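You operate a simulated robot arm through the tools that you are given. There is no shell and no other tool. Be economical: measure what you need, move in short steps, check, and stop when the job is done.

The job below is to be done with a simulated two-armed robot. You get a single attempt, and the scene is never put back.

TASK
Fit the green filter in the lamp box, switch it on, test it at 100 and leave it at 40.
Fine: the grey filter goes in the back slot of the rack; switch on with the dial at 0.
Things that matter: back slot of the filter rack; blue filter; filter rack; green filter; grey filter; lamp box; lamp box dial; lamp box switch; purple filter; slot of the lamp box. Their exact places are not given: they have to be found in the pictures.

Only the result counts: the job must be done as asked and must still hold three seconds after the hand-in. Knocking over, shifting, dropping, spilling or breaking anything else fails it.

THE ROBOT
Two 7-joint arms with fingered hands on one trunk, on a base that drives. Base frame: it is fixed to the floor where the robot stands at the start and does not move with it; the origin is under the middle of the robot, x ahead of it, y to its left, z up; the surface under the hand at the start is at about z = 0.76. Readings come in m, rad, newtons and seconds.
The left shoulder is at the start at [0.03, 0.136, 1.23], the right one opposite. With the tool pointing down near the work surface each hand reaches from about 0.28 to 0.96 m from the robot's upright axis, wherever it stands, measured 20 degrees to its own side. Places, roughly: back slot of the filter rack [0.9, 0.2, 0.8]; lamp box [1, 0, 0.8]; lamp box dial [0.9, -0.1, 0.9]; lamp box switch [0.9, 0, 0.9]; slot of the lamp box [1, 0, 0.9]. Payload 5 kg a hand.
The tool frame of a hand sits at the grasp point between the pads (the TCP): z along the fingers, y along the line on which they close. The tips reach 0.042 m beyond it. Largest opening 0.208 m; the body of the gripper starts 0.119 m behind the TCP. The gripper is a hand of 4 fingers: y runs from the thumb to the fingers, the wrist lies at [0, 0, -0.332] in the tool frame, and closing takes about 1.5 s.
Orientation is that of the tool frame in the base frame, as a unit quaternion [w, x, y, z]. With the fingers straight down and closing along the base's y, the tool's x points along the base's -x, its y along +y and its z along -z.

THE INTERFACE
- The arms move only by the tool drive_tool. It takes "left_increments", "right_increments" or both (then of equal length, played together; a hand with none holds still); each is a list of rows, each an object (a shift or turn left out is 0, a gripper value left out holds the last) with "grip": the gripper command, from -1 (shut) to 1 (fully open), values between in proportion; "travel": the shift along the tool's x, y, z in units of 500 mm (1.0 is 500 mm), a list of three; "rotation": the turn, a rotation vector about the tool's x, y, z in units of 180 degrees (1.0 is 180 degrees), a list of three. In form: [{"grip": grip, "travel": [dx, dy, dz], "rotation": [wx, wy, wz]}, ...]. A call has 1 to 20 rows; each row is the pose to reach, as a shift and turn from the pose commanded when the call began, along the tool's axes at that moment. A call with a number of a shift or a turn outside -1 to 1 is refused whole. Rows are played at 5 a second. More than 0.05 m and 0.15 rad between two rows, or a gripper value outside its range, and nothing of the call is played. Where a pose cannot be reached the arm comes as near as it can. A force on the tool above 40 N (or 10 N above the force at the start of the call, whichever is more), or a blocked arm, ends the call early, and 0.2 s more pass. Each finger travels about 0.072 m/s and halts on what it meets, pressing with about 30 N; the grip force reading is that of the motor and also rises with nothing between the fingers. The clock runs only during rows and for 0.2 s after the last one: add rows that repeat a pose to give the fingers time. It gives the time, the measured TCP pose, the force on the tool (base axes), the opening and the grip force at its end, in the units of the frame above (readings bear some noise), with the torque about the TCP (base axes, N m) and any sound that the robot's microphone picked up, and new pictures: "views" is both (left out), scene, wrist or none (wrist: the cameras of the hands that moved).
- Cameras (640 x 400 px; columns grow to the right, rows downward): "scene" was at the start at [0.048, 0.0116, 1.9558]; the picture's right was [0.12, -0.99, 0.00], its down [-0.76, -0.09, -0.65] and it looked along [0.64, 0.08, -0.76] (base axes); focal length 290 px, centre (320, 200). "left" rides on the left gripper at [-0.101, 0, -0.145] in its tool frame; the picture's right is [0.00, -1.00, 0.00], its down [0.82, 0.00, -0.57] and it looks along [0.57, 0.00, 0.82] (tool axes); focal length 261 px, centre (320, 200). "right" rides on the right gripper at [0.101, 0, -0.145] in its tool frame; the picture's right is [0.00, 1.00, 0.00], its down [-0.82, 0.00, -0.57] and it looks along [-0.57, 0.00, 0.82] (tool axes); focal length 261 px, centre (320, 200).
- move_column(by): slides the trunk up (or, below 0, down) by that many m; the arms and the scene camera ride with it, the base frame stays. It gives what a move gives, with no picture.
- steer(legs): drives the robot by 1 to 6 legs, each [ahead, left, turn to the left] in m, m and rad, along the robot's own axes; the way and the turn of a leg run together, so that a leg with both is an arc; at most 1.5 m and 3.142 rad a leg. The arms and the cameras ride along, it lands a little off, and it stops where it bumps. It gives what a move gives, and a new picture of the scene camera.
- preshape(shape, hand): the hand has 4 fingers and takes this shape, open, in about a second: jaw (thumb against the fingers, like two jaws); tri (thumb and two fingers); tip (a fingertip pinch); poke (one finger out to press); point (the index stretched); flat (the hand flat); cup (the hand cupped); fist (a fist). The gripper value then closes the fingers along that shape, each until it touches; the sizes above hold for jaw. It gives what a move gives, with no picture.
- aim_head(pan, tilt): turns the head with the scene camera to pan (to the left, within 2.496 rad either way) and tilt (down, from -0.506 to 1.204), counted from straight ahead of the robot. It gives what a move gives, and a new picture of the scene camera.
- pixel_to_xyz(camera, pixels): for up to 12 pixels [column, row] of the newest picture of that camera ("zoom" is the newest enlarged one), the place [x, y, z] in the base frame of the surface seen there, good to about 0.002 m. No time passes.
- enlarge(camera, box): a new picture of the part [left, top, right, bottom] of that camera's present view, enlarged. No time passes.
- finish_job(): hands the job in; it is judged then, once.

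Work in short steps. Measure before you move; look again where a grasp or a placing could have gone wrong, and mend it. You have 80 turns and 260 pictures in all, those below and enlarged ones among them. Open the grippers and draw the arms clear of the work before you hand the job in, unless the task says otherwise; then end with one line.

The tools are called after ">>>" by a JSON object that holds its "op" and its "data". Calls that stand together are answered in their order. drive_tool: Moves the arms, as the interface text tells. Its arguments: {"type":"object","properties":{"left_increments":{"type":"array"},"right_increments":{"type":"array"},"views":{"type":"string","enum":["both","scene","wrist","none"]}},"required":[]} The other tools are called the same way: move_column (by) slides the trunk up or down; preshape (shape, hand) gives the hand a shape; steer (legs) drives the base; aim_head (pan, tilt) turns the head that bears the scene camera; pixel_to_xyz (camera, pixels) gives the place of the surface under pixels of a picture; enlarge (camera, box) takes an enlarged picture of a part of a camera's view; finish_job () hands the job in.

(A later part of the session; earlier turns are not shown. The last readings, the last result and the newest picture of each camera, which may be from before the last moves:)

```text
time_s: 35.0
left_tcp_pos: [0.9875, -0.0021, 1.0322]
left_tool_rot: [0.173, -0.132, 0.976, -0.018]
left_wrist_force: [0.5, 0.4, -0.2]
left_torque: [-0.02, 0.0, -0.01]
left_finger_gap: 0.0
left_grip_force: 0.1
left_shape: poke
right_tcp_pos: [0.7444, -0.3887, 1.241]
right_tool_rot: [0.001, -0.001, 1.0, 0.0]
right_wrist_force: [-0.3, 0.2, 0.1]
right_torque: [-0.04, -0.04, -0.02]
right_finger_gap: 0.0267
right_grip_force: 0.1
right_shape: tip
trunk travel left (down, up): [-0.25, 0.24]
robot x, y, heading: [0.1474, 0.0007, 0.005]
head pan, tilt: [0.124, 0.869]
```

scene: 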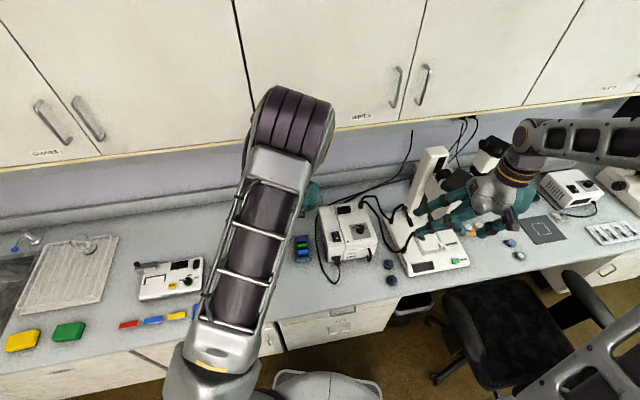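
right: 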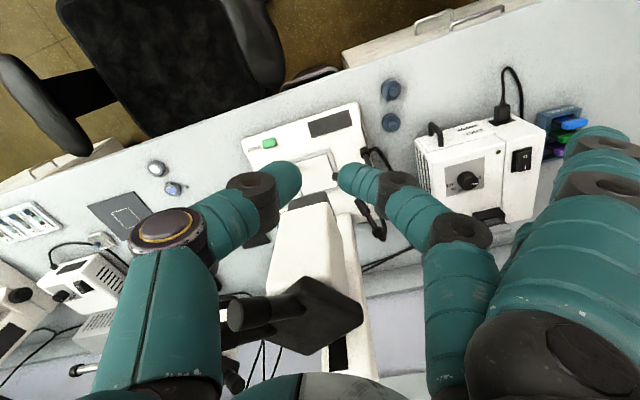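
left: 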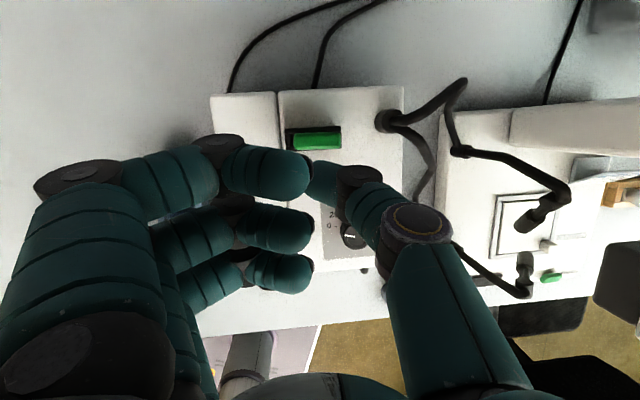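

Switch is off (I end raised, O end flush). Poke shape is ambiguous, so I go back to tip and use the closed pinch as a presser.

>>> {"op": "preshape", "data": {"shape": "tip", "hand": "left"}}

>>> {"op": "drive_tool", "data": {"left_increments": [{"grip": -1}, {}, {}, {}, {"travel": [0.05, 0.025, 0]}, {"travel": [0.11, 0.05, 0.0]}, {"travel": [0.17, 0.075, 0.01]}, {"travel": [0.2, 0.106, 0.025]}, {"travel": [0.2, 0.106, 0.025]}], "views": "wrist"}}

```text
time_s: 35.9
left_tcp_pos: [0.9881, -0.003, 1.0339]
left_tool_rot: [0.173, -0.133, 0.976, -0.018]
left_wrist_force: [-0.5, 0.5, -0.4]
left_torque: [0.0, -0.03, -0.01]
left_finger_gap: 0.2078
left_grip_force: 0.0
left_shape: tip
right_tcp_pos: [0.7451, -0.3881, 1.2411]
right_tool_rot: [0.0, -0.002, 1.0, -0.001]
right_wrist_force: [-0.1, 0.1, 0.3]
right_torque: [-0.01, 0.03, 0.01]
right_finger_gap: 0.0267
right_grip_force: 0.0
right_shape: tip
trunk travel left (down, up): [-0.25, 0.24]
robot x, y, heading: [0.1475, 0.004, 0.003]
head pan, tilt: [0.124, 0.869]
```

```text
time_s: 37.9
left_tcp_pos: [0.8872, 0.0193, 0.983]
left_tool_rot: [0.174, -0.133, 0.976, -0.018]
left_wrist_force: [-1.4, -0.4, -0.2]
left_torque: [0.0, -0.01, -0.02]
left_finger_gap: 0.0002
left_grip_force: 30.2
left_shape: tip
right_tcp_pos: [0.7438, -0.3896, 1.2417]
right_tool_rot: [0.0, -0.002, 1.0, 0.0]
right_wrist_force: [0.3, 0.0, 0.1]
right_torque: [0.06, 0.0, 0.03]
right_finger_gap: 0.0268
right_grip_force: 0.0
right_shape: tip
trunk travel left (down, up): [-0.25, 0.24]
robot x, y, heading: [0.1488, -0.0039, 0.0]
head pan, tilt: [0.124, 0.869]
```

left: 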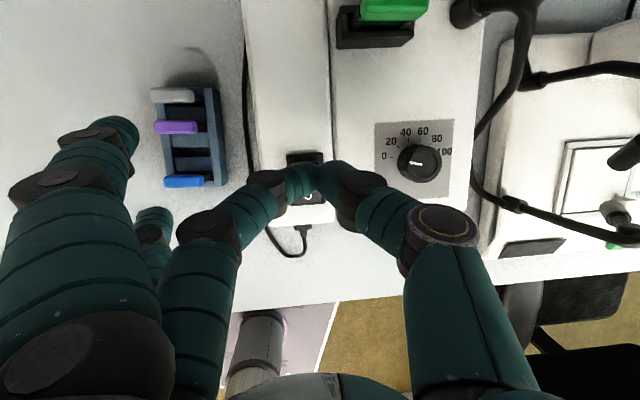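

Shift ~11 mm in +y over the "I" end and lower to just above it.

>>> {"op": "drive_tool", "data": {"left_increments": [{"travel": [-0.007, 0.024, 0]}, {"travel": [0.004, 0.025, 0.035]}, {"travel": [0.015, 0.0262, 0.0734]}, {"travel": [0.015, 0.0262, 0.0734]}], "views": "wrist"}}

>>> {"op": "enlarge", "data": {"camera": "left", "box": [240, 120, 400, 220]}}

```text
time_s: 38.9
left_tcp_pos: [0.8942, 0.0329, 0.9506]
left_tool_rot: [0.177, -0.133, 0.975, -0.018]
left_wrist_force: [6.7, 3.4, 35.9]
left_torque: [0.41, -0.52, 0.01]
left_finger_gap: 0.0001
left_grip_force: 29.9
left_shape: tip
right_tcp_pos: [0.7438, -0.3875, 1.2407]
right_tool_rot: [0.0, -0.002, 1.0, 0.0]
right_wrist_force: [-0.3, -0.1, -0.4]
right_torque: [0.06, 0.06, 0.01]
right_finger_gap: 0.0264
right_grip_force: 0.1
right_shape: tip
trunk travel left (down, up): [-0.25, 0.24]
robot x, y, heading: [0.1477, -0.0001, 0.001]
head pan, tilt: [0.124, 0.869]
```

left: 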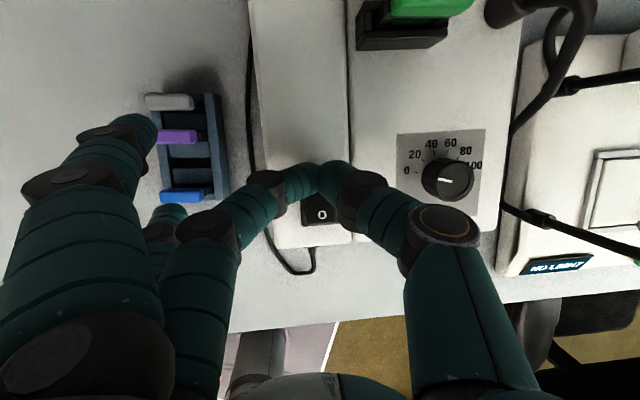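

```text
4.00 times, centred on (320, 170) of left
```

zoom: 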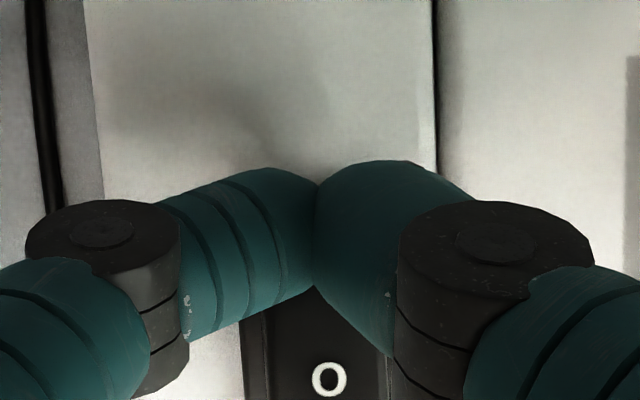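

Already pressing with 36 N (tips are longer than estimated). I lift off and look at the switch.

>>> {"op": "drive_tool", "data": {"left_increments": [{"travel": [-0.013, 0, -0.038]}, {"travel": [-0.026, 0.06, -0.075]}, {"travel": [0.03, 0.12, -0.11]}, {"travel": [0.06, 0.18, -0.13]}, {"travel": [0.06, 0.18, -0.13]}], "views": "both"}}

>>> {"op": "enlarge", "data": {"camera": "scene", "box": [310, 190, 390, 250]}}

```text
time_s: 40.1
left_tcp_pos: [0.8197, 0.1108, 0.9885]
left_tool_rot: [0.174, -0.133, 0.976, -0.017]
left_wrist_force: [-0.1, -0.7, 0.2]
left_torque: [0.09, 0.04, 0.1]
left_finger_gap: 0.0
left_grip_force: 29.9
left_shape: tip
right_tcp_pos: [0.7457, -0.3885, 1.2393]
right_tool_rot: [-0.001, -0.002, 1.0, 0.001]
right_wrist_force: [0.7, -0.9, -0.4]
right_torque: [0.08, 0.02, 0.04]
right_finger_gap: 0.0267
right_grip_force: 0.1
right_shape: tip
trunk travel left (down, up): [-0.25, 0.24]
robot x, y, heading: [0.1508, -0.0008, 0.002]
head pan, tilt: [0.124, 0.869]
```

scene: 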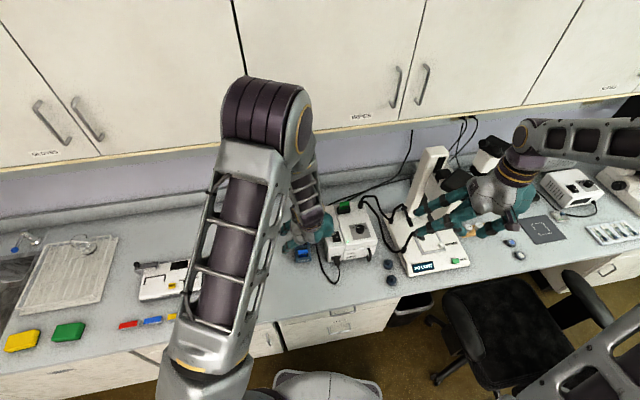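
left: 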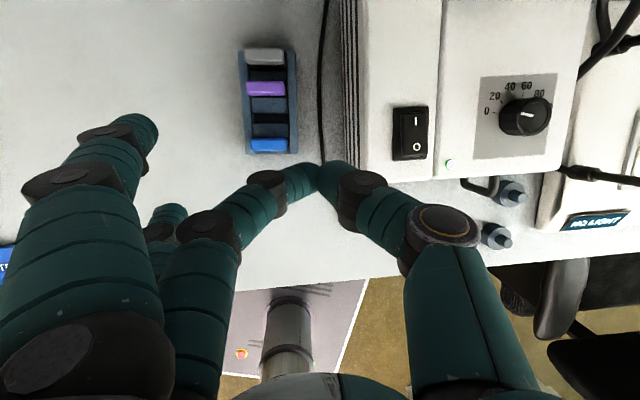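

```text
6.67 times, centred on (350, 220) of scene
```

zoom: 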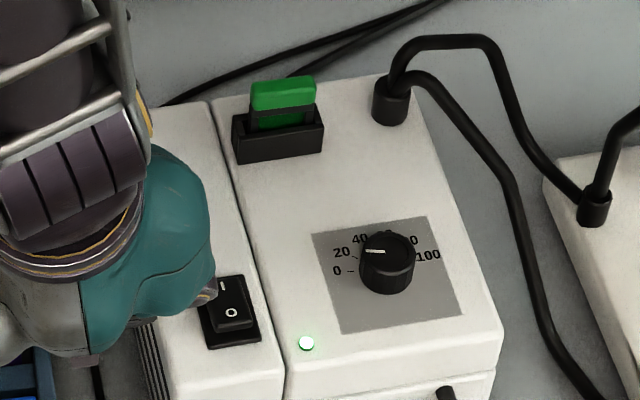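

LED is lit: the lamp is on with dial at 0. Before turning the dial I measure the cable heights on its right side, where the thumb will be.

>>> {"op": "pixel_to_xyz", "data": {"camera": "zoom", "pixels": [[390, 85], [410, 42], [470, 40], [500, 70], [540, 160], [440, 85], [480, 145], [512, 200], [530, 270], [560, 350], [592, 205], [610, 150]]}}

>>> {"op": "drive_tool", "data": {"left_increments": [{"travel": [0.08, 0.05, -0.08]}, {"travel": [0.15, 0.1, -0.15]}, {"travel": [0.2, 0.17, -0.2]}, {"travel": [0.25, 0.24, -0.24]}, {"travel": [0.25, 0.3, -0.28]}, {"travel": [0.25, 0.3, -0.28]}], "right_increments": [{"travel": [0, 0.0, 0], "grip": -0.4}, {"travel": [0, 0.09, 0.0]}, {"travel": [0, 0.18, 0.0]}, {"travel": [0, 0.27, 0]}, {"travel": [0, 0.36, 0]}, {"travel": [-0.04, 0.44, 0.0]}], "views": "both"}}

```text
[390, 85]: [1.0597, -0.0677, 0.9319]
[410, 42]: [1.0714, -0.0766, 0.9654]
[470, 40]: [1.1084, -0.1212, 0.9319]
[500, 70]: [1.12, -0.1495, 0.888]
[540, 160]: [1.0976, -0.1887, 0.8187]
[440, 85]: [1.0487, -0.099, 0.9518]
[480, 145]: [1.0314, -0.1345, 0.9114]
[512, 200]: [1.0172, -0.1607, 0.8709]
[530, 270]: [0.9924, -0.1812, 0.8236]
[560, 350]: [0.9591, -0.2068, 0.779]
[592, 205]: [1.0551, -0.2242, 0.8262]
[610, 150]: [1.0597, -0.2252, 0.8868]
```

```text
refused: row 1 steps farther than a row can; nothing moved
```

Step too large; resend with 8 smaller rows, left hand retreating and right hand coming over with 40° yaw.

>>> {"op": "drive_tool", "data": {"left_increments": [{"travel": [0.03, 0.04, -0.035]}, {"travel": [0.06, 0.08, -0.07]}, {"travel": [0.09, 0.12, -0.105]}, {"travel": [0.12, 0.16, -0.14]}, {"travel": [0.15, 0.2, -0.175]}, {"travel": [0.18, 0.24, -0.21]}, {"travel": [0.2, 0.28, -0.24]}, {"travel": [0.2, 0.3, -0.26]}], "right_increments": [{"grip": -0.4, "travel": [0, 0.075, 0.03], "rotation": [0, 0, -0.028]}, {"travel": [0, 0.15, 0.06], "rotation": [0, 0, -0.056]}, {"travel": [0, 0.23, 0.1], "rotation": [0, 0, -0.083]}, {"travel": [0, 0.31, 0.14], "rotation": [0, 0, -0.111]}, {"travel": [0, 0.39, 0.18], "rotation": [0, 0, -0.139]}, {"travel": [0, 0.47, 0.22], "rotation": [0, 0, -0.167]}, {"travel": [0, 0.55, 0.26], "rotation": [0, 0, -0.195]}, {"travel": [0, 0.63, 0.3], "rotation": [0, 0, -0.222]}], "views": "both"}}

```text
time_s: 41.9
left_tcp_pos: [0.6465, 0.2284, 1.0655]
left_tool_rot: [0.173, -0.133, 0.976, -0.017]
left_wrist_force: [0.0, -0.2, -0.7]
left_torque: [-0.15, 0.01, -0.02]
left_finger_gap: 0.0
left_grip_force: 30.1
left_shape: tip
right_tcp_pos: [0.7459, -0.0708, 1.0887]
right_tool_rot: [-0.001, -0.344, 0.939, -0.002]
right_wrist_force: [-0.4, 0.3, -0.2]
right_torque: [-0.08, 0.04, -0.02]
right_finger_gap: 0.062
right_grip_force: 0.0
right_shape: tip
trunk travel left (down, up): [-0.25, 0.24]
robot x, y, heading: [0.1493, 0.0011, 0.004]
head pan, tilt: [0.124, 0.869]
```

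scene: 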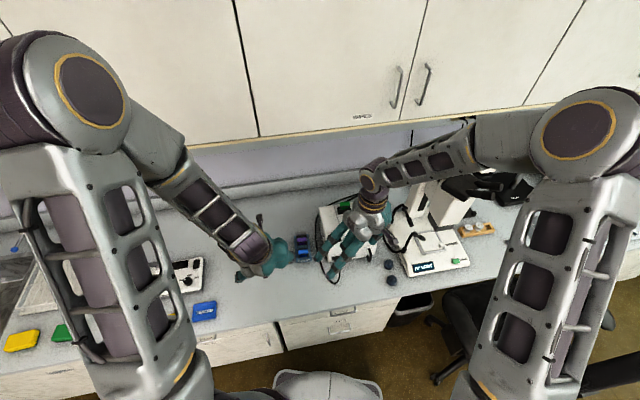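
right: 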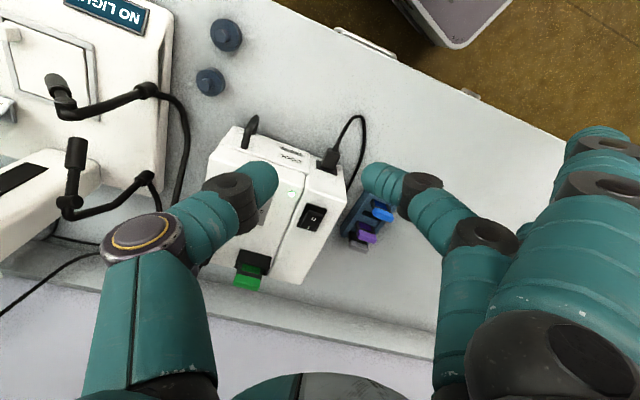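
left: 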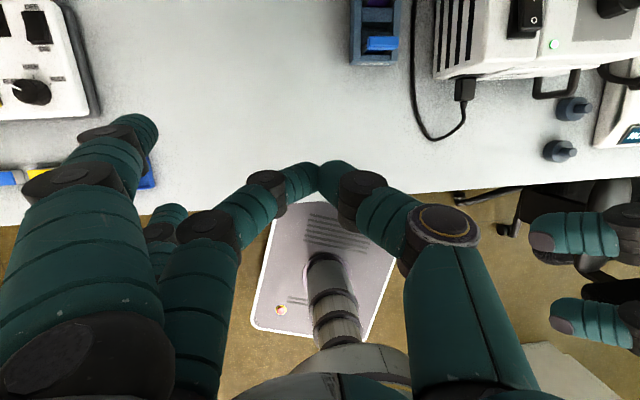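

Move the right hand forward to above the dial at z≈1.0.

>>> {"op": "drive_tool", "data": {"right_increments": [{"travel": [-0.055, -0.048, 0.035]}, {"travel": [-0.11, -0.096, 0.07]}, {"travel": [-0.166, -0.145, 0.106]}, {"travel": [-0.222, -0.193, 0.142]}, {"travel": [-0.2774, -0.241, 0.1774]}, {"travel": [-0.2774, -0.241, 0.1774]}], "views": "wrist"}}

>>> {"op": "enlarge", "data": {"camera": "right", "box": [240, 120, 400, 220]}}

```text
time_s: 43.3
left_tcp_pos: [0.6456, 0.2282, 1.0637]
left_tool_rot: [0.174, -0.133, 0.976, -0.018]
left_wrist_force: [0.0, 0.2, 0.1]
left_torque: [0.0, -0.06, 0.03]
left_finger_gap: 0.0
left_grip_force: 30.4
left_shape: tip
right_tcp_pos: [0.9266, -0.0797, 1.003]
right_tool_rot: [0.0, -0.342, 0.94, 0.0]
right_wrist_force: [-1.1, 0.2, 1.4]
right_torque: [0.02, -0.08, 0.02]
right_finger_gap: 0.0622
right_grip_force: 0.0
right_shape: tip
trunk travel left (down, up): [-0.25, 0.24]
robot x, y, heading: [0.1473, 0.004, -0.0]
head pan, tilt: [0.124, 0.869]
```

right: 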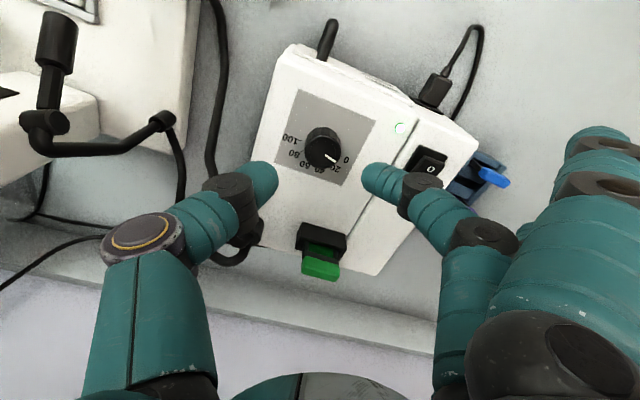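

```text
4.00 times, centred on (320, 170) of right
```

zoom: 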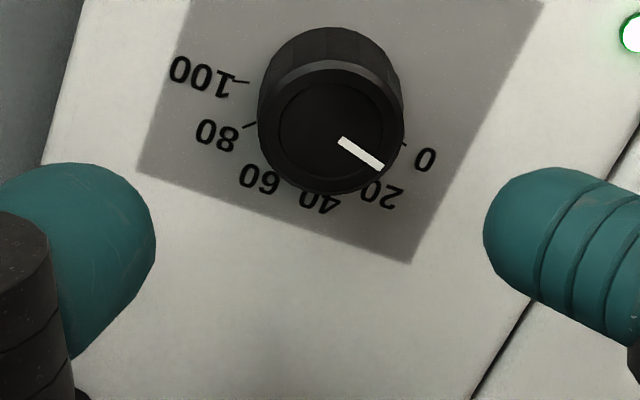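

Dial top centre at (330,127) in the zoom; measure it, the pointer and all label marks.

>>> {"op": "pixel_to_xyz", "data": {"camera": "zoom", "pixels": [[330, 127], [280, 127], [382, 127], [330, 80], [330, 178], [342, 141], [381, 167], [404, 144], [425, 160], [250, 125], [242, 81], [320, 202]]}}

>>> {"op": "pixel_to_xyz", "data": {"camera": "zoom", "pixels": [[380, 195], [260, 178], [218, 133], [200, 78], [190, 5], [540, 5], [410, 262], [137, 172]]}}

```text
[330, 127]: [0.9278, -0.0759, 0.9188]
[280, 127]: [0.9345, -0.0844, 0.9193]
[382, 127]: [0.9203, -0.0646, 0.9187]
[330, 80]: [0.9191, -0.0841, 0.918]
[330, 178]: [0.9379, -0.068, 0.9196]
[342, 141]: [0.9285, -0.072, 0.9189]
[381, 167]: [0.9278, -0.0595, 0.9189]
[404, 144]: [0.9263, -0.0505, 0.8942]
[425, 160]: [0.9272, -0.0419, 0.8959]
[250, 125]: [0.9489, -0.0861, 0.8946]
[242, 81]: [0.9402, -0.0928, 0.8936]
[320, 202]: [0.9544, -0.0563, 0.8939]
```

```text
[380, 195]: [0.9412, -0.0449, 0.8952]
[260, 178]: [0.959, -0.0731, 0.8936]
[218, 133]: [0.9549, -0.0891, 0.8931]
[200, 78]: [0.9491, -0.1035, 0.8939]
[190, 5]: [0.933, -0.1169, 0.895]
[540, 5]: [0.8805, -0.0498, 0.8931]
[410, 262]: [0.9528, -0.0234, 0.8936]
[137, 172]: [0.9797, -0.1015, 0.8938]
```

Scale fits 1.5°/unit: 0→93°, 40→33°, 100→−57°. The dial is off the tool axis by (−1.8, +2.4) mm; I correct and descend to grip height.

>>> {"op": "drive_tool", "data": {"right_increments": [{"travel": [-0.0036, 0.0048, 0.03]}, {"travel": [-0.0036, 0.0048, 0.06]}, {"travel": [-0.0036, 0.0048, 0.09]}, {"travel": [-0.0036, 0.0048, 0.12]}, {"travel": [-0.0036, 0.0048, 0.12]}], "views": "wrist"}}

>>> {"op": "enlarge", "data": {"camera": "right", "box": [240, 120, 400, 220]}}

```text
time_s: 44.5
left_tcp_pos: [0.6449, 0.2286, 1.0641]
left_tool_rot: [0.173, -0.133, 0.976, -0.019]
left_wrist_force: [0.9, 0.4, 0.5]
left_torque: [0.01, -0.01, -0.04]
left_finger_gap: 0.0001
left_grip_force: 29.9
left_shape: tip
right_tcp_pos: [0.9275, -0.0764, 0.9432]
right_tool_rot: [0.0, -0.343, 0.939, 0.001]
right_wrist_force: [-0.5, 0.2, 0.6]
right_torque: [0.0, -0.03, 0.0]
right_finger_gap: 0.062
right_grip_force: 0.1
right_shape: tip
trunk travel left (down, up): [-0.25, 0.24]
robot x, y, heading: [0.1475, -0.0008, 0.002]
head pan, tilt: [0.124, 0.869]
```

right: 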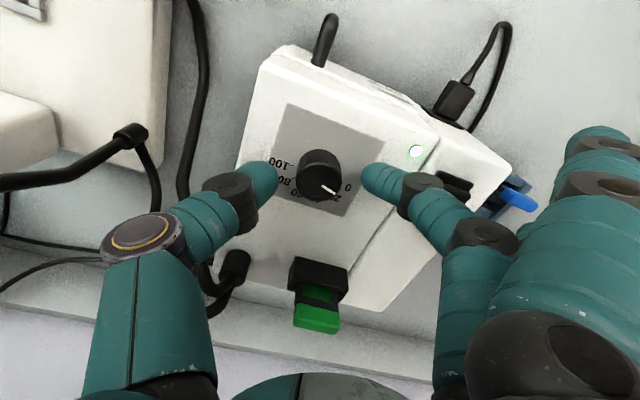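

```text
4.00 times, centred on (320, 170) of right
```

zoom: 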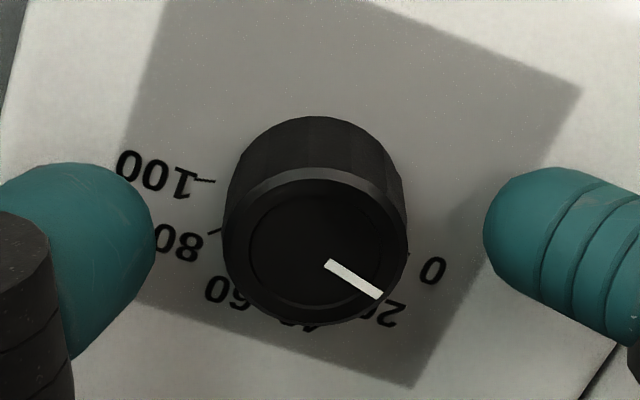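

Nearly centred; small correction (+2.5 mm tool x), then close on the dial and turn CW 75° (0→50).

>>> {"op": "drive_tool", "data": {"right_increments": [{"travel": [0.005, -0.0018, 0]}, {"travel": [0.005, -0.0018, 0], "grip": -0.7}, {"travel": [0.005, -0.0018, 0], "grip": -1}, {"travel": [0.005, -0.0018, 0]}, {"travel": [0.005, -0.0018, 0]}, {"travel": [0.005, -0.0018, 0]}], "views": "wrist"}}

>>> {"op": "enlarge", "data": {"camera": "right", "box": [240, 120, 400, 220]}}

```text
time_s: 45.9
left_tcp_pos: [0.6475, 0.2275, 1.0642]
left_tool_rot: [0.173, -0.133, 0.976, -0.017]
left_wrist_force: [0.5, -0.5, 0.5]
left_torque: [0.0, 0.02, 0.0]
left_finger_gap: 0.0
left_grip_force: 30.1
left_shape: tip
right_tcp_pos: [0.9257, -0.0757, 0.9435]
right_tool_rot: [-0.001, -0.343, 0.939, 0.0]
right_wrist_force: [-0.9, 0.2, -3.1]
right_torque: [0.06, 0.04, 0.0]
right_finger_gap: 0.0295
right_grip_force: 29.8
right_shape: tip
trunk travel left (down, up): [-0.25, 0.24]
robot x, y, heading: [0.1494, 0.0004, 0.003]
head pan, tilt: [0.124, 0.869]
```

right: 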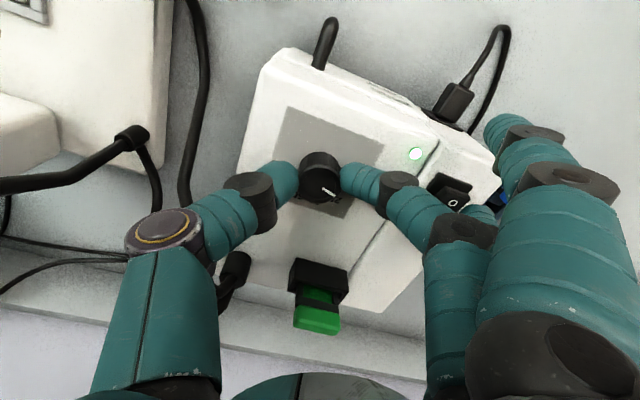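

```text
4.00 times, centred on (320, 170) of right
```

zoom: 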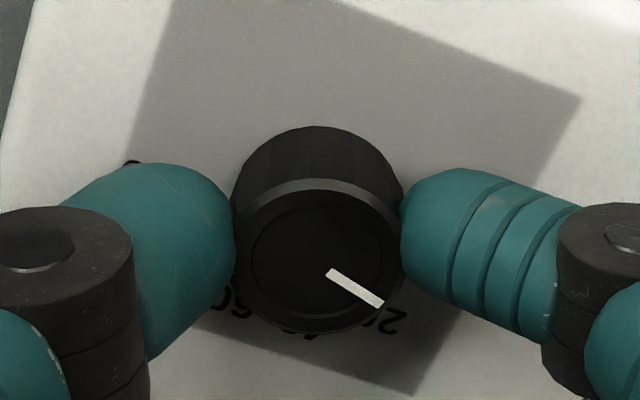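

Gripped centrally (gap 29.5 mm). Turn 70° clockwise (about tool +z).

>>> {"op": "drive_tool", "data": {"right_increments": [{"rotation": [0, 0, 0.0389]}, {"rotation": [0, 0, 0.0778]}, {"rotation": [0, 0, 0.1167]}, {"rotation": [0, 0, 0.1556]}, {"rotation": [0, 0, 0.1945]}, {"rotation": [0, 0, 0.2334]}, {"rotation": [0, 0, 0.2723]}, {"rotation": [0, 0, 0.3112]}, {"rotation": [0, 0, 0.35]}, {"rotation": [0, 0, 0.389]}, {"rotation": [0, 0, 0.389]}], "views": "wrist"}}

>>> {"op": "enlarge", "data": {"camera": "right", "box": [240, 120, 400, 220]}}

```text
time_s: 48.1
left_tcp_pos: [0.6449, 0.2299, 1.0657]
left_tool_rot: [0.173, -0.132, 0.976, -0.018]
left_wrist_force: [0.0, -0.3, 0.3]
left_torque: [0.06, 0.07, 0.0]
left_finger_gap: 0.0
left_grip_force: 30.2
left_shape: tip
right_tcp_pos: [0.9201, -0.0717, 0.9418]
right_tool_rot: [-0.005, 0.227, 0.974, -0.001]
right_wrist_force: [-9.1, 4.1, 7.3]
right_torque: [0.18, 0.17, 0.12]
right_finger_gap: 0.028
right_grip_force: 29.7
right_shape: tip
trunk travel left (down, up): [-0.25, 0.24]
robot x, y, heading: [0.1464, -0.0001, 0.001]
head pan, tilt: [0.124, 0.869]
stopped in row 10 (right hand): the force on the tool passed its limit at 49 N (the readings are from after the stop); the commanded pose is now the measured one
```

right: 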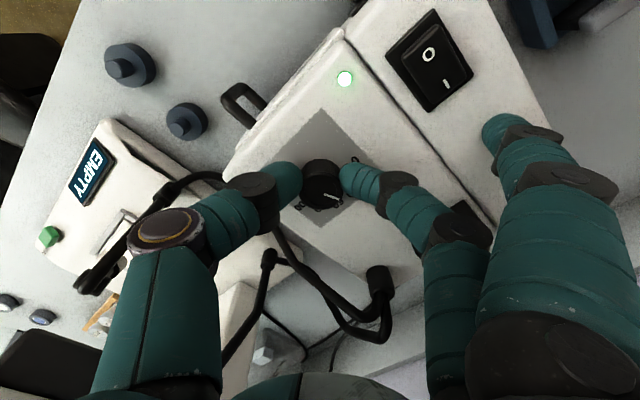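

```text
4.00 times, centred on (320, 170) of right
```

zoom: 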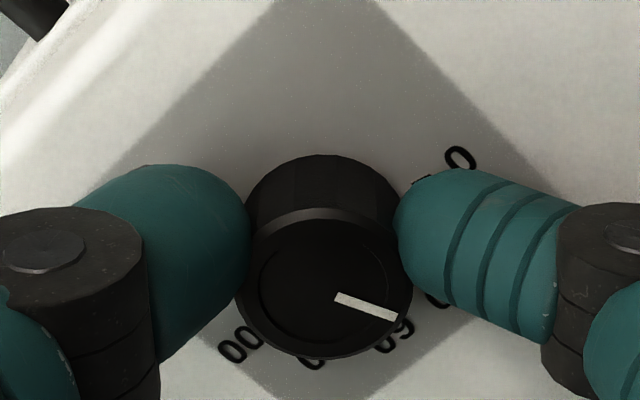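

Force limit hit near the end—probably the index finger side touching the green handle/holder. I release and lift, then inspect the green filter and dial.

>>> {"op": "drive_tool", "data": {"right_increments": [{"grip": -0.5}, {}, {}, {"travel": [0, 0, -0.05]}, {"travel": [0, 0, -0.12]}, {"travel": [0, 0, -0.2]}, {"travel": [0, 0, -0.2]}], "views": "both"}}

>>> {"op": "enlarge", "data": {"camera": "scene", "box": [322, 190, 382, 230]}}

```text
time_s: 49.7
left_tcp_pos: [0.6464, 0.2298, 1.0641]
left_tool_rot: [0.174, -0.133, 0.976, -0.017]
left_wrist_force: [1.6, 0.5, 0.7]
left_torque: [0.0, 0.04, -0.01]
left_finger_gap: 0.0002
left_grip_force: 29.6
left_shape: tip
right_tcp_pos: [0.9211, -0.0744, 1.0411]
right_tool_rot: [-0.004, 0.227, 0.974, -0.002]
right_wrist_force: [0.5, 0.2, -1.3]
right_torque: [0.04, 0.07, 0.02]
right_finger_gap: 0.0516
right_grip_force: 0.1
right_shape: tip
trunk travel left (down, up): [-0.25, 0.24]
robot x, y, heading: [0.1459, -0.0006, 0.004]
head pan, tilt: [0.124, 0.869]
```

scene: 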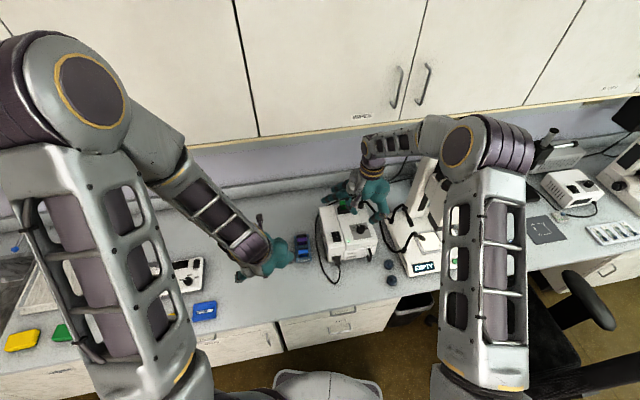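
right: 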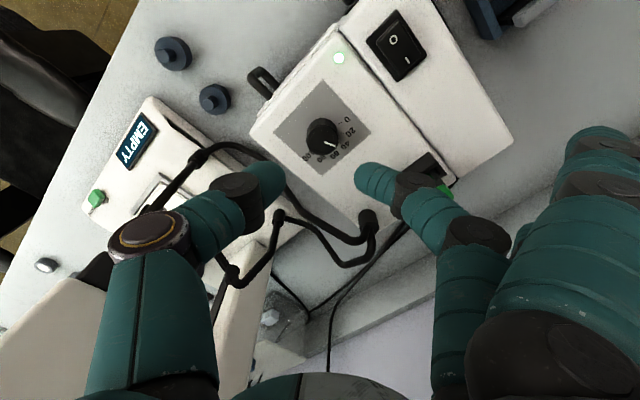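

```text
10.00 times, centred on (352, 210) of scene
```

zoom: 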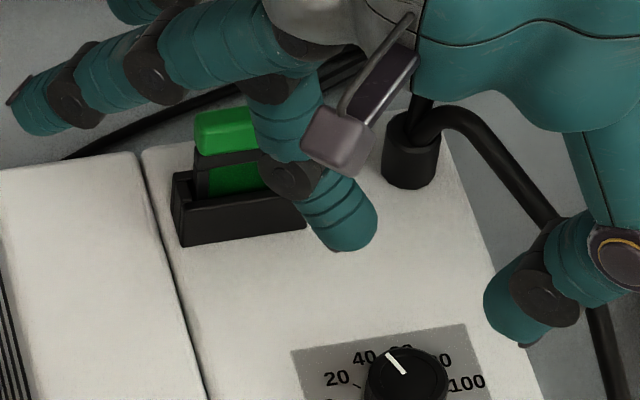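

Green still sits in the holder. I measure dial pointer and green's position.

>>> {"op": "pixel_to_xyz", "data": {"camera": "zoom", "pixels": [[205, 125], [240, 125], [215, 115], [200, 205], [290, 215]]}}

>>> {"op": "enlarge", "data": {"camera": "right", "box": [264, 70, 392, 190]}}

```text
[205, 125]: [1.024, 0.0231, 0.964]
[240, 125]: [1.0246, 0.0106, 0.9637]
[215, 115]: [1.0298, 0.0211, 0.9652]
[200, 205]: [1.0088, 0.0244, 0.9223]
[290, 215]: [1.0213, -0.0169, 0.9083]
```

```text
3.33 times, centred on (328, 130) of right
```

zoom: 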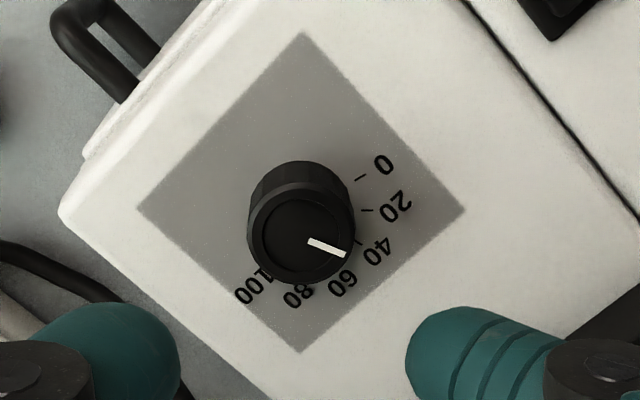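

>>> {"op": "pixel_to_xyz", "data": {"camera": "zoom", "pixels": [[309, 240], [344, 253], [302, 237], [252, 235], [352, 235], [302, 195], [302, 278], [302, 34], [463, 210], [302, 350], [139, 208]]}}

```text
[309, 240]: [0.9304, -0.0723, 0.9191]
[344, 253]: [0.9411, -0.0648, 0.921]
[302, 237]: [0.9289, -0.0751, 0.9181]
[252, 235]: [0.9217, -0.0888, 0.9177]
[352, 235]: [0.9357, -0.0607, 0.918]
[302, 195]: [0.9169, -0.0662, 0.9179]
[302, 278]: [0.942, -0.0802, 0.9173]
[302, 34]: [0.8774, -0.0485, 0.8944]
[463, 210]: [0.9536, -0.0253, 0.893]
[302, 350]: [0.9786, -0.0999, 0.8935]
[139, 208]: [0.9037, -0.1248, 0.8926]
```

Dial now ≈38. I rotate the hand back to ψ≈+40° above the dial, recentre and descend for a second stroke (staying clear of the green handle).

>>> {"op": "drive_tool", "data": {"right_increments": [{"travel": [-0.0134, 0.006, 0], "rotation": [0, 0, -0.041]}, {"travel": [-0.0134, 0.006, 0], "rotation": [0, 0, -0.082]}, {"travel": [-0.0134, 0.006, 0], "rotation": [0, 0, -0.123]}, {"travel": [-0.0134, 0.006, 0], "rotation": [0, 0, -0.164]}, {"travel": [-0.0134, 0.006, 0], "rotation": [0, 0, -0.205]}, {"travel": [-0.0134, 0.006, 0], "rotation": [0, 0, -0.246]}, {"travel": [-0.0134, 0.006, 0], "rotation": [0, 0, -0.287]}, {"travel": [-0.0134, 0.006, 0], "rotation": [0, 0, -0.328]}, {"travel": [-0.0134, 0.006, 0], "rotation": [0, 0, -0.368]}, {"travel": [-0.0134, 0.006, 0.05], "rotation": [0, 0, -0.368]}, {"travel": [-0.0134, 0.006, 0.1], "rotation": [0, 0, -0.368]}, {"travel": [-0.0134, 0.006, 0.15], "rotation": [0, 0, -0.368]}, {"travel": [-0.0134, 0.006, 0.196], "rotation": [0, 0, -0.368]}, {"travel": [-0.0134, 0.006, 0.196], "rotation": [0, 0, -0.368]}], "views": "wrist"}}

>>> {"op": "enlarge", "data": {"camera": "right", "box": [240, 120, 400, 220]}}

```text
time_s: 52.7
left_tcp_pos: [0.6458, 0.2288, 1.0664]
left_tool_rot: [0.174, -0.133, 0.976, -0.018]
left_wrist_force: [-0.8, 0.3, -0.7]
left_torque: [-0.01, -0.02, 0.01]
left_finger_gap: 0.0
left_grip_force: 30.2
left_shape: tip
right_tcp_pos: [0.928, -0.0738, 0.9433]
right_tool_rot: [-0.003, -0.342, 0.94, 0.001]
right_wrist_force: [-0.3, -0.3, 0.0]
right_torque: [0.01, -0.03, 0.02]
right_finger_gap: 0.0516
right_grip_force: 0.0
right_shape: tip
trunk travel left (down, up): [-0.25, 0.24]
robot x, y, heading: [0.1466, 0.0007, 0.001]
head pan, tilt: [0.124, 0.869]
```

right: 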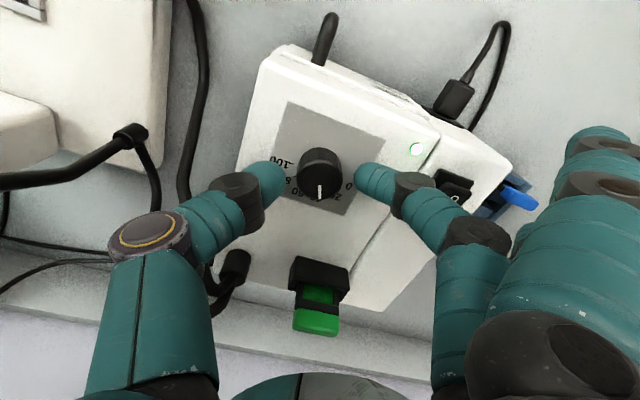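

```text
4.00 times, centred on (320, 170) of right
```

zoom: 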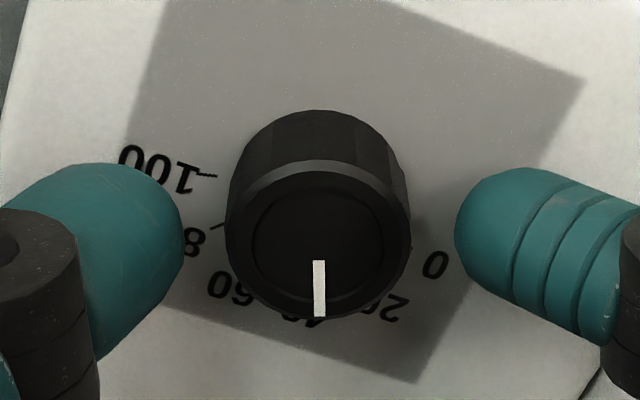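

Centre in x by +3.5 mm, close, and turn 54° CW.

>>> {"op": "drive_tool", "data": {"right_increments": [{"travel": [0.007, 0, 0]}, {"travel": [0.007, 0, 0], "grip": -1}, {"travel": [0.007, 0, 0]}, {"travel": [0.007, 0, 0]}, {"travel": [0.007, 0, 0]}, {"travel": [0.007, 0, 0], "rotation": [0, 0, 0.0375]}, {"travel": [0.007, 0, 0], "rotation": [0, 0, 0.075]}, {"travel": [0.007, 0, 0], "rotation": [0, 0, 0.1125]}, {"travel": [0.007, 0, 0], "rotation": [0, 0, 0.15]}, {"travel": [0.007, 0, 0], "rotation": [0, 0, 0.1875]}, {"travel": [0.007, 0, 0], "rotation": [0, 0, 0.225]}, {"travel": [0.007, 0, 0], "rotation": [0, 0, 0.2625]}, {"travel": [0.007, 0, 0], "rotation": [0, 0, 0.3]}, {"travel": [0.007, 0, 0], "rotation": [0, 0, 0.3]}], "views": "wrist"}}

>>> {"op": "enlarge", "data": {"camera": "right", "box": [240, 120, 400, 220]}}

```text
time_s: 55.7
left_tcp_pos: [0.6459, 0.228, 1.0639]
left_tool_rot: [0.173, -0.133, 0.976, -0.018]
left_wrist_force: [-0.7, 0.1, 0.7]
left_torque: [-0.01, 0.02, -0.01]
left_finger_gap: 0.0
left_grip_force: 30.3
left_shape: tip
right_tcp_pos: [0.9255, -0.0743, 0.9433]
right_tool_rot: [-0.004, 0.123, 0.992, -0.001]
right_wrist_force: [-9.4, 8.1, -11.4]
right_torque: [0.45, 0.25, 0.02]
right_finger_gap: 0.029
right_grip_force: 29.9
right_shape: tip
trunk travel left (down, up): [-0.25, 0.24]
robot x, y, heading: [0.1475, 0.0029, 0.006]
head pan, tilt: [0.124, 0.869]
```

right: 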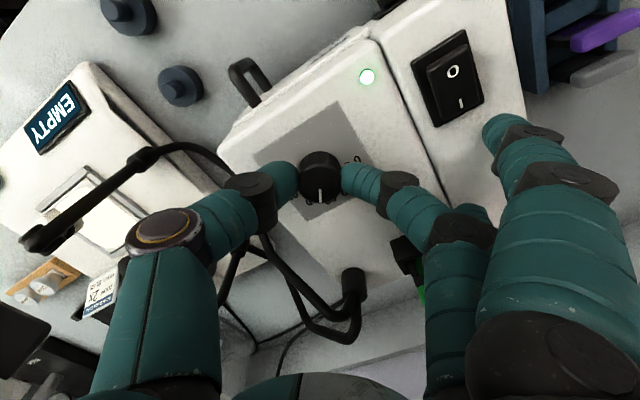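

```text
4.00 times, centred on (320, 170) of right
```

zoom: 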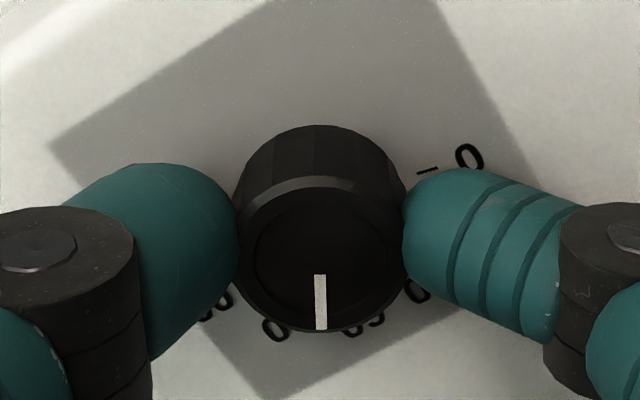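

No slip: dial now ≈74 (pointer −18°). Open slightly, rotate back 40°, regrip, and turn 40° CW to reach 100.

>>> {"op": "drive_tool", "data": {"right_increments": [{"grip": -0.5}, {}, {"rotation": [0, 0, -0.037]}, {"rotation": [0, 0, -0.074]}, {"rotation": [0, 0, -0.111]}, {"rotation": [0, 0, -0.148]}, {"rotation": [0, 0, -0.185]}, {"rotation": [0, 0, -0.222]}, {"rotation": [0, 0, -0.222], "grip": -1}, {"rotation": [0, 0, -0.222]}, {"rotation": [0, 0, -0.222]}, {"rotation": [0, 0, -0.222]}, {"rotation": [0, 0, -0.185]}, {"rotation": [0, 0, -0.148]}, {"rotation": [0, 0, -0.111]}, {"rotation": [0, 0, -0.074]}, {"rotation": [0, 0, -0.037]}, {"rotation": [0, 0, 0]}, {"rotation": [0, 0, 0]}], "views": "wrist"}}

>>> {"op": "enlarge", "data": {"camera": "right", "box": [240, 120, 400, 220]}}

```text
time_s: 59.7
left_tcp_pos: [0.6456, 0.2292, 1.0653]
left_tool_rot: [0.173, -0.133, 0.976, -0.017]
left_wrist_force: [0.9, -0.2, 0.9]
left_torque: [-0.04, 0.01, -0.01]
left_finger_gap: 0.0
left_grip_force: 30.2
left_shape: tip
right_tcp_pos: [0.9268, -0.0748, 0.9423]
right_tool_rot: [-0.003, 0.122, 0.992, -0.002]
right_wrist_force: [-0.7, 6.5, -6.6]
right_torque: [0.29, -0.02, -0.01]
right_finger_gap: 0.0297
right_grip_force: 29.7
right_shape: tip
trunk travel left (down, up): [-0.25, 0.24]
robot x, y, heading: [0.1461, -0.0004, -0.001]
head pan, tilt: [0.124, 0.869]
```

right: 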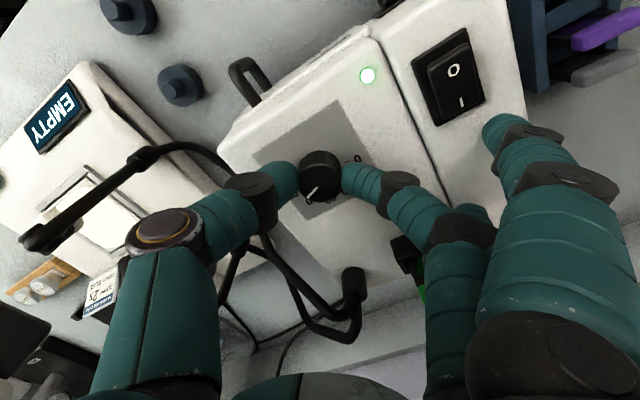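

```text
4.00 times, centred on (320, 170) of right
```

zoom: 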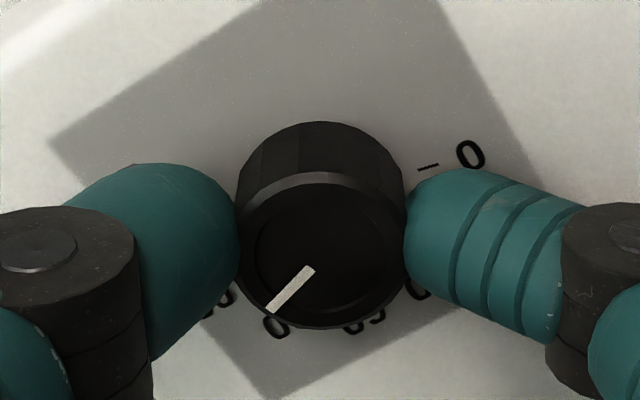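

>>> {"op": "pixel_to_xyz", "data": {"camera": "zoom", "pixels": [[309, 271], [272, 307], [320, 255], [285, 255], [362, 255], [55, 145], [262, 398], [470, 155], [425, 167], [245, 325], [220, 300]]}}

```text
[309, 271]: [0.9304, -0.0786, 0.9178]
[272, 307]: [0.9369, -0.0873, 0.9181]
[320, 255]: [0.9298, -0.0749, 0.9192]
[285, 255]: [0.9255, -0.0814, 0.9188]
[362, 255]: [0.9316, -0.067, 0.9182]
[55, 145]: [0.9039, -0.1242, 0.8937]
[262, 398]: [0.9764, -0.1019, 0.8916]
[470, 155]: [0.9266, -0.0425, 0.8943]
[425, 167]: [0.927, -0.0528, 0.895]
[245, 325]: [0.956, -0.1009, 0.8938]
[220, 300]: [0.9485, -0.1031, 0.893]
```

Pointer ≈ −54.5° (about 98). Nudge 4° further to make sure of 100, and hold a moment.

>>> {"op": "drive_tool", "data": {"right_increments": [{"rotation": [0, 0, 0.011]}, {"rotation": [0, 0, 0.022]}, {"rotation": [0, 0, 0.022]}, {"rotation": [0, 0, 0.022]}, {"rotation": [0, 0, 0.022]}], "views": "wrist"}}

>>> {"op": "enlarge", "data": {"camera": "right", "box": [240, 120, 400, 220]}}

>>> {"op": "pixel_to_xyz", "data": {"camera": "zoom", "pixels": [[309, 271], [274, 305], [320, 255], [266, 314]]}}

```text
time_s: 60.9
left_tcp_pos: [0.6456, 0.2297, 1.0651]
left_tool_rot: [0.173, -0.133, 0.976, -0.017]
left_wrist_force: [0.8, -0.2, 0.1]
left_torque: [-0.05, -0.01, 0.02]
left_finger_gap: 0.0
left_grip_force: 29.8
left_shape: tip
right_tcp_pos: [0.9268, -0.0739, 0.9432]
right_tool_rot: [-0.003, 0.156, 0.988, -0.002]
right_wrist_force: [-1.0, 8.7, -8.9]
right_torque: [0.42, 0.02, 0.48]
right_finger_gap: 0.0294
right_grip_force: 30.1
right_shape: tip
trunk travel left (down, up): [-0.25, 0.24]
robot x, y, heading: [0.1513, 0.0023, -0.003]
head pan, tilt: [0.124, 0.869]
```

right: 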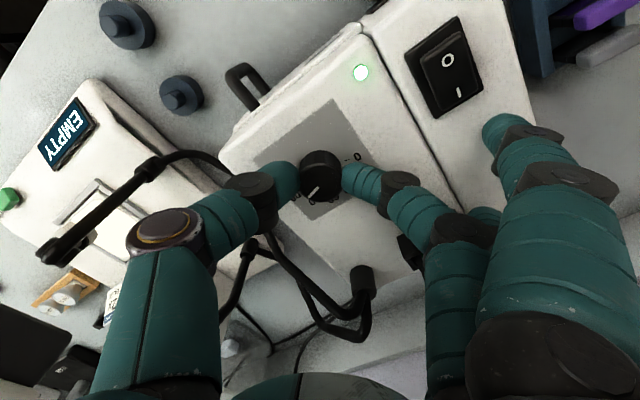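

```text
4.00 times, centred on (320, 170) of right
```

zoom: 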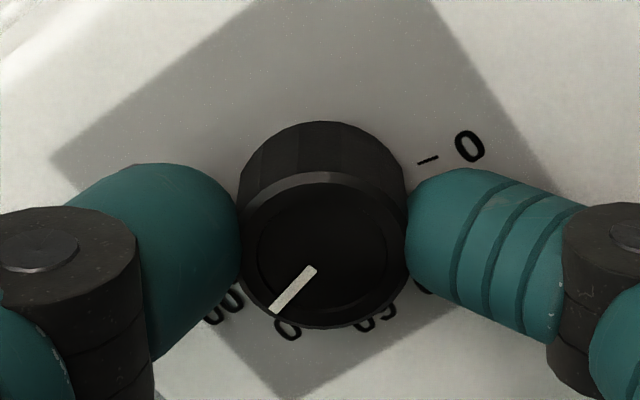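

```text
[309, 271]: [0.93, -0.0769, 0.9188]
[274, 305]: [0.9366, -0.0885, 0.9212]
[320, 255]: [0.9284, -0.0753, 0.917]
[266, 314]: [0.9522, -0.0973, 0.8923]
```

End stop reached (torque rose to 0.48 N m): dial at 100. Now turn CCW 57°, then check.

>>> {"op": "drive_tool", "data": {"right_increments": [{"rotation": [0, 0, -0.035]}, {"rotation": [0, 0, -0.07]}, {"rotation": [0, 0, -0.105]}, {"rotation": [0, 0, -0.14]}, {"rotation": [0, 0, -0.175]}, {"rotation": [0, 0, -0.21]}, {"rotation": [0, 0, -0.245]}, {"rotation": [0, 0, -0.28]}, {"rotation": [0, 0, -0.317]}, {"rotation": [0, 0, -0.317]}, {"rotation": [0, 0, -0.317], "grip": -0.5}, {"rotation": [0, 0, -0.317]}, {"rotation": [0, 0, -0.28]}, {"rotation": [0, 0, -0.24]}, {"rotation": [0, 0, -0.2]}, {"rotation": [0, 0, -0.16]}, {"rotation": [0, 0, -0.12]}, {"rotation": [0, 0, -0.12]}], "views": "wrist"}}

>>> {"op": "enlarge", "data": {"camera": "right", "box": [240, 120, 400, 220]}}

```text
time_s: 64.7
left_tcp_pos: [0.646, 0.2289, 1.0649]
left_tool_rot: [0.173, -0.133, 0.976, -0.018]
left_wrist_force: [0.8, 0.8, -0.9]
left_torque: [0.03, -0.02, 0.02]
left_finger_gap: 0.0
left_grip_force: 30.1
left_shape: tip
right_tcp_pos: [0.9261, -0.0762, 0.9448]
right_tool_rot: [-0.003, -0.031, 1.0, 0.0]
right_wrist_force: [0.5, -0.1, 0.5]
right_torque: [-0.02, -0.01, 0.0]
right_finger_gap: 0.052
right_grip_force: 0.1
right_shape: tip
trunk travel left (down, up): [-0.25, 0.24]
robot x, y, heading: [0.1442, 0.0023, 0.002]
head pan, tilt: [0.124, 0.869]
```

right: 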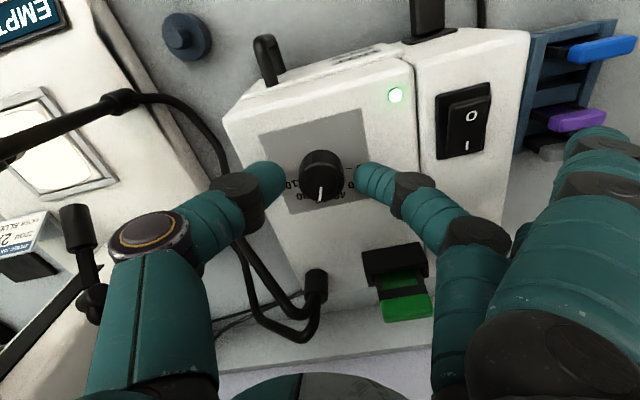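

```text
4.00 times, centred on (320, 170) of right
```

zoom: 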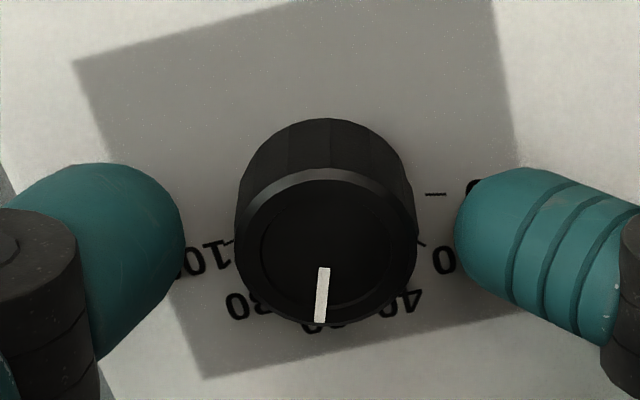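

Pointer ≈ −1° (≈63). Regrip and turn another 34° CCW, then release without lifting and measure.

>>> {"op": "drive_tool", "data": {"right_increments": [{"grip": -1}, {}, {}, {}, {"rotation": [0, 0, -0.038]}, {"rotation": [0, 0, -0.076]}, {"rotation": [0, 0, -0.114]}, {"rotation": [0, 0, -0.152]}, {"rotation": [0, 0, -0.19]}, {"rotation": [0, 0, -0.19]}, {"rotation": [0, 0, -0.19], "grip": -0.45}, {"rotation": [0, 0, -0.19]}, {"rotation": [0, 0, -0.19]}, {"rotation": [0, 0, -0.19], "travel": [0, 0, -0.06]}, {"rotation": [0, 0, -0.19], "travel": [0, 0, -0.13]}, {"rotation": [0, 0, -0.19], "travel": [0, 0, -0.13]}], "views": "wrist"}}

>>> {"op": "enlarge", "data": {"camera": "right", "box": [240, 100, 400, 200]}}

```text
time_s: 68.1
left_tcp_pos: [0.6455, 0.2284, 1.0628]
left_tool_rot: [0.174, -0.133, 0.976, -0.017]
left_wrist_force: [0.2, 0.1, 0.4]
left_torque: [0.01, 0.03, 0.02]
left_finger_gap: 0.0
left_grip_force: 29.9
left_shape: tip
right_tcp_pos: [0.9264, -0.0751, 1.0084]
right_tool_rot: [-0.003, -0.323, 0.946, 0.001]
right_wrist_force: [-0.3, 0.0, 0.4]
right_torque: [-0.01, 0.06, -0.04]
right_finger_gap: 0.0567
right_grip_force: 0.1
right_shape: tip
trunk travel left (down, up): [-0.25, 0.24]
robot x, y, heading: [0.1504, -0.0001, 0.004]
head pan, tilt: [0.124, 0.869]
```

right: 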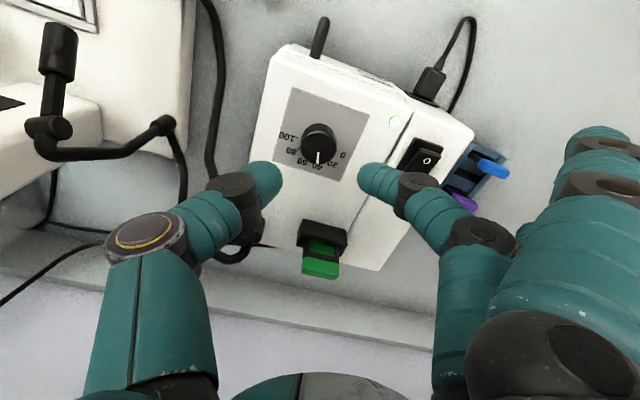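

```text
4.00 times, centred on (320, 150) of right
```

zoom: 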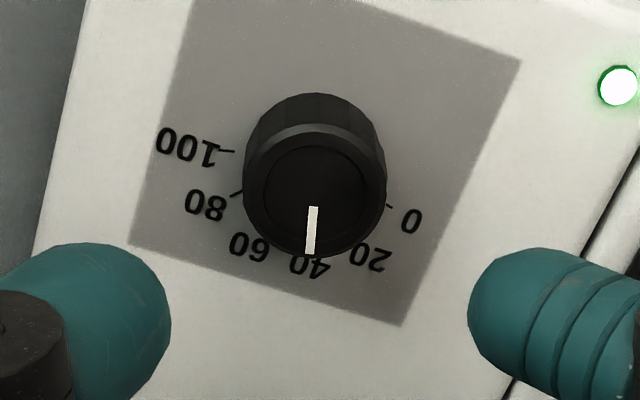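

Pointer is aimed at the 40. I measure precisely with a tighter zoom.

>>> {"op": "enlarge", "data": {"camera": "right", "box": [296, 118, 344, 168]}}

>>> {"op": "pixel_to_xyz", "data": {"camera": "zoom", "pixels": [[320, 200]]}}

```text
8.00 times, centred on (320, 143) of right
```

zoom: 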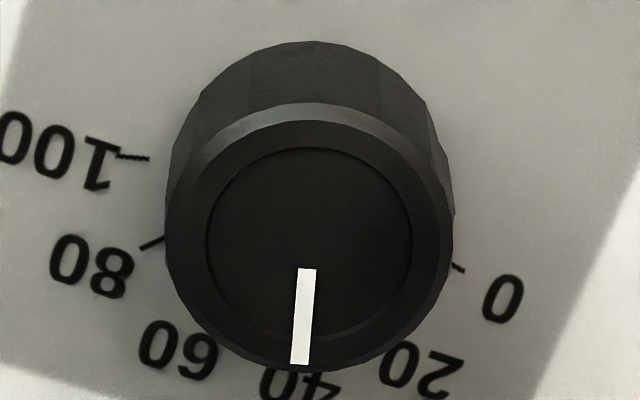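

```text
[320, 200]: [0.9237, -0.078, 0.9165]
```

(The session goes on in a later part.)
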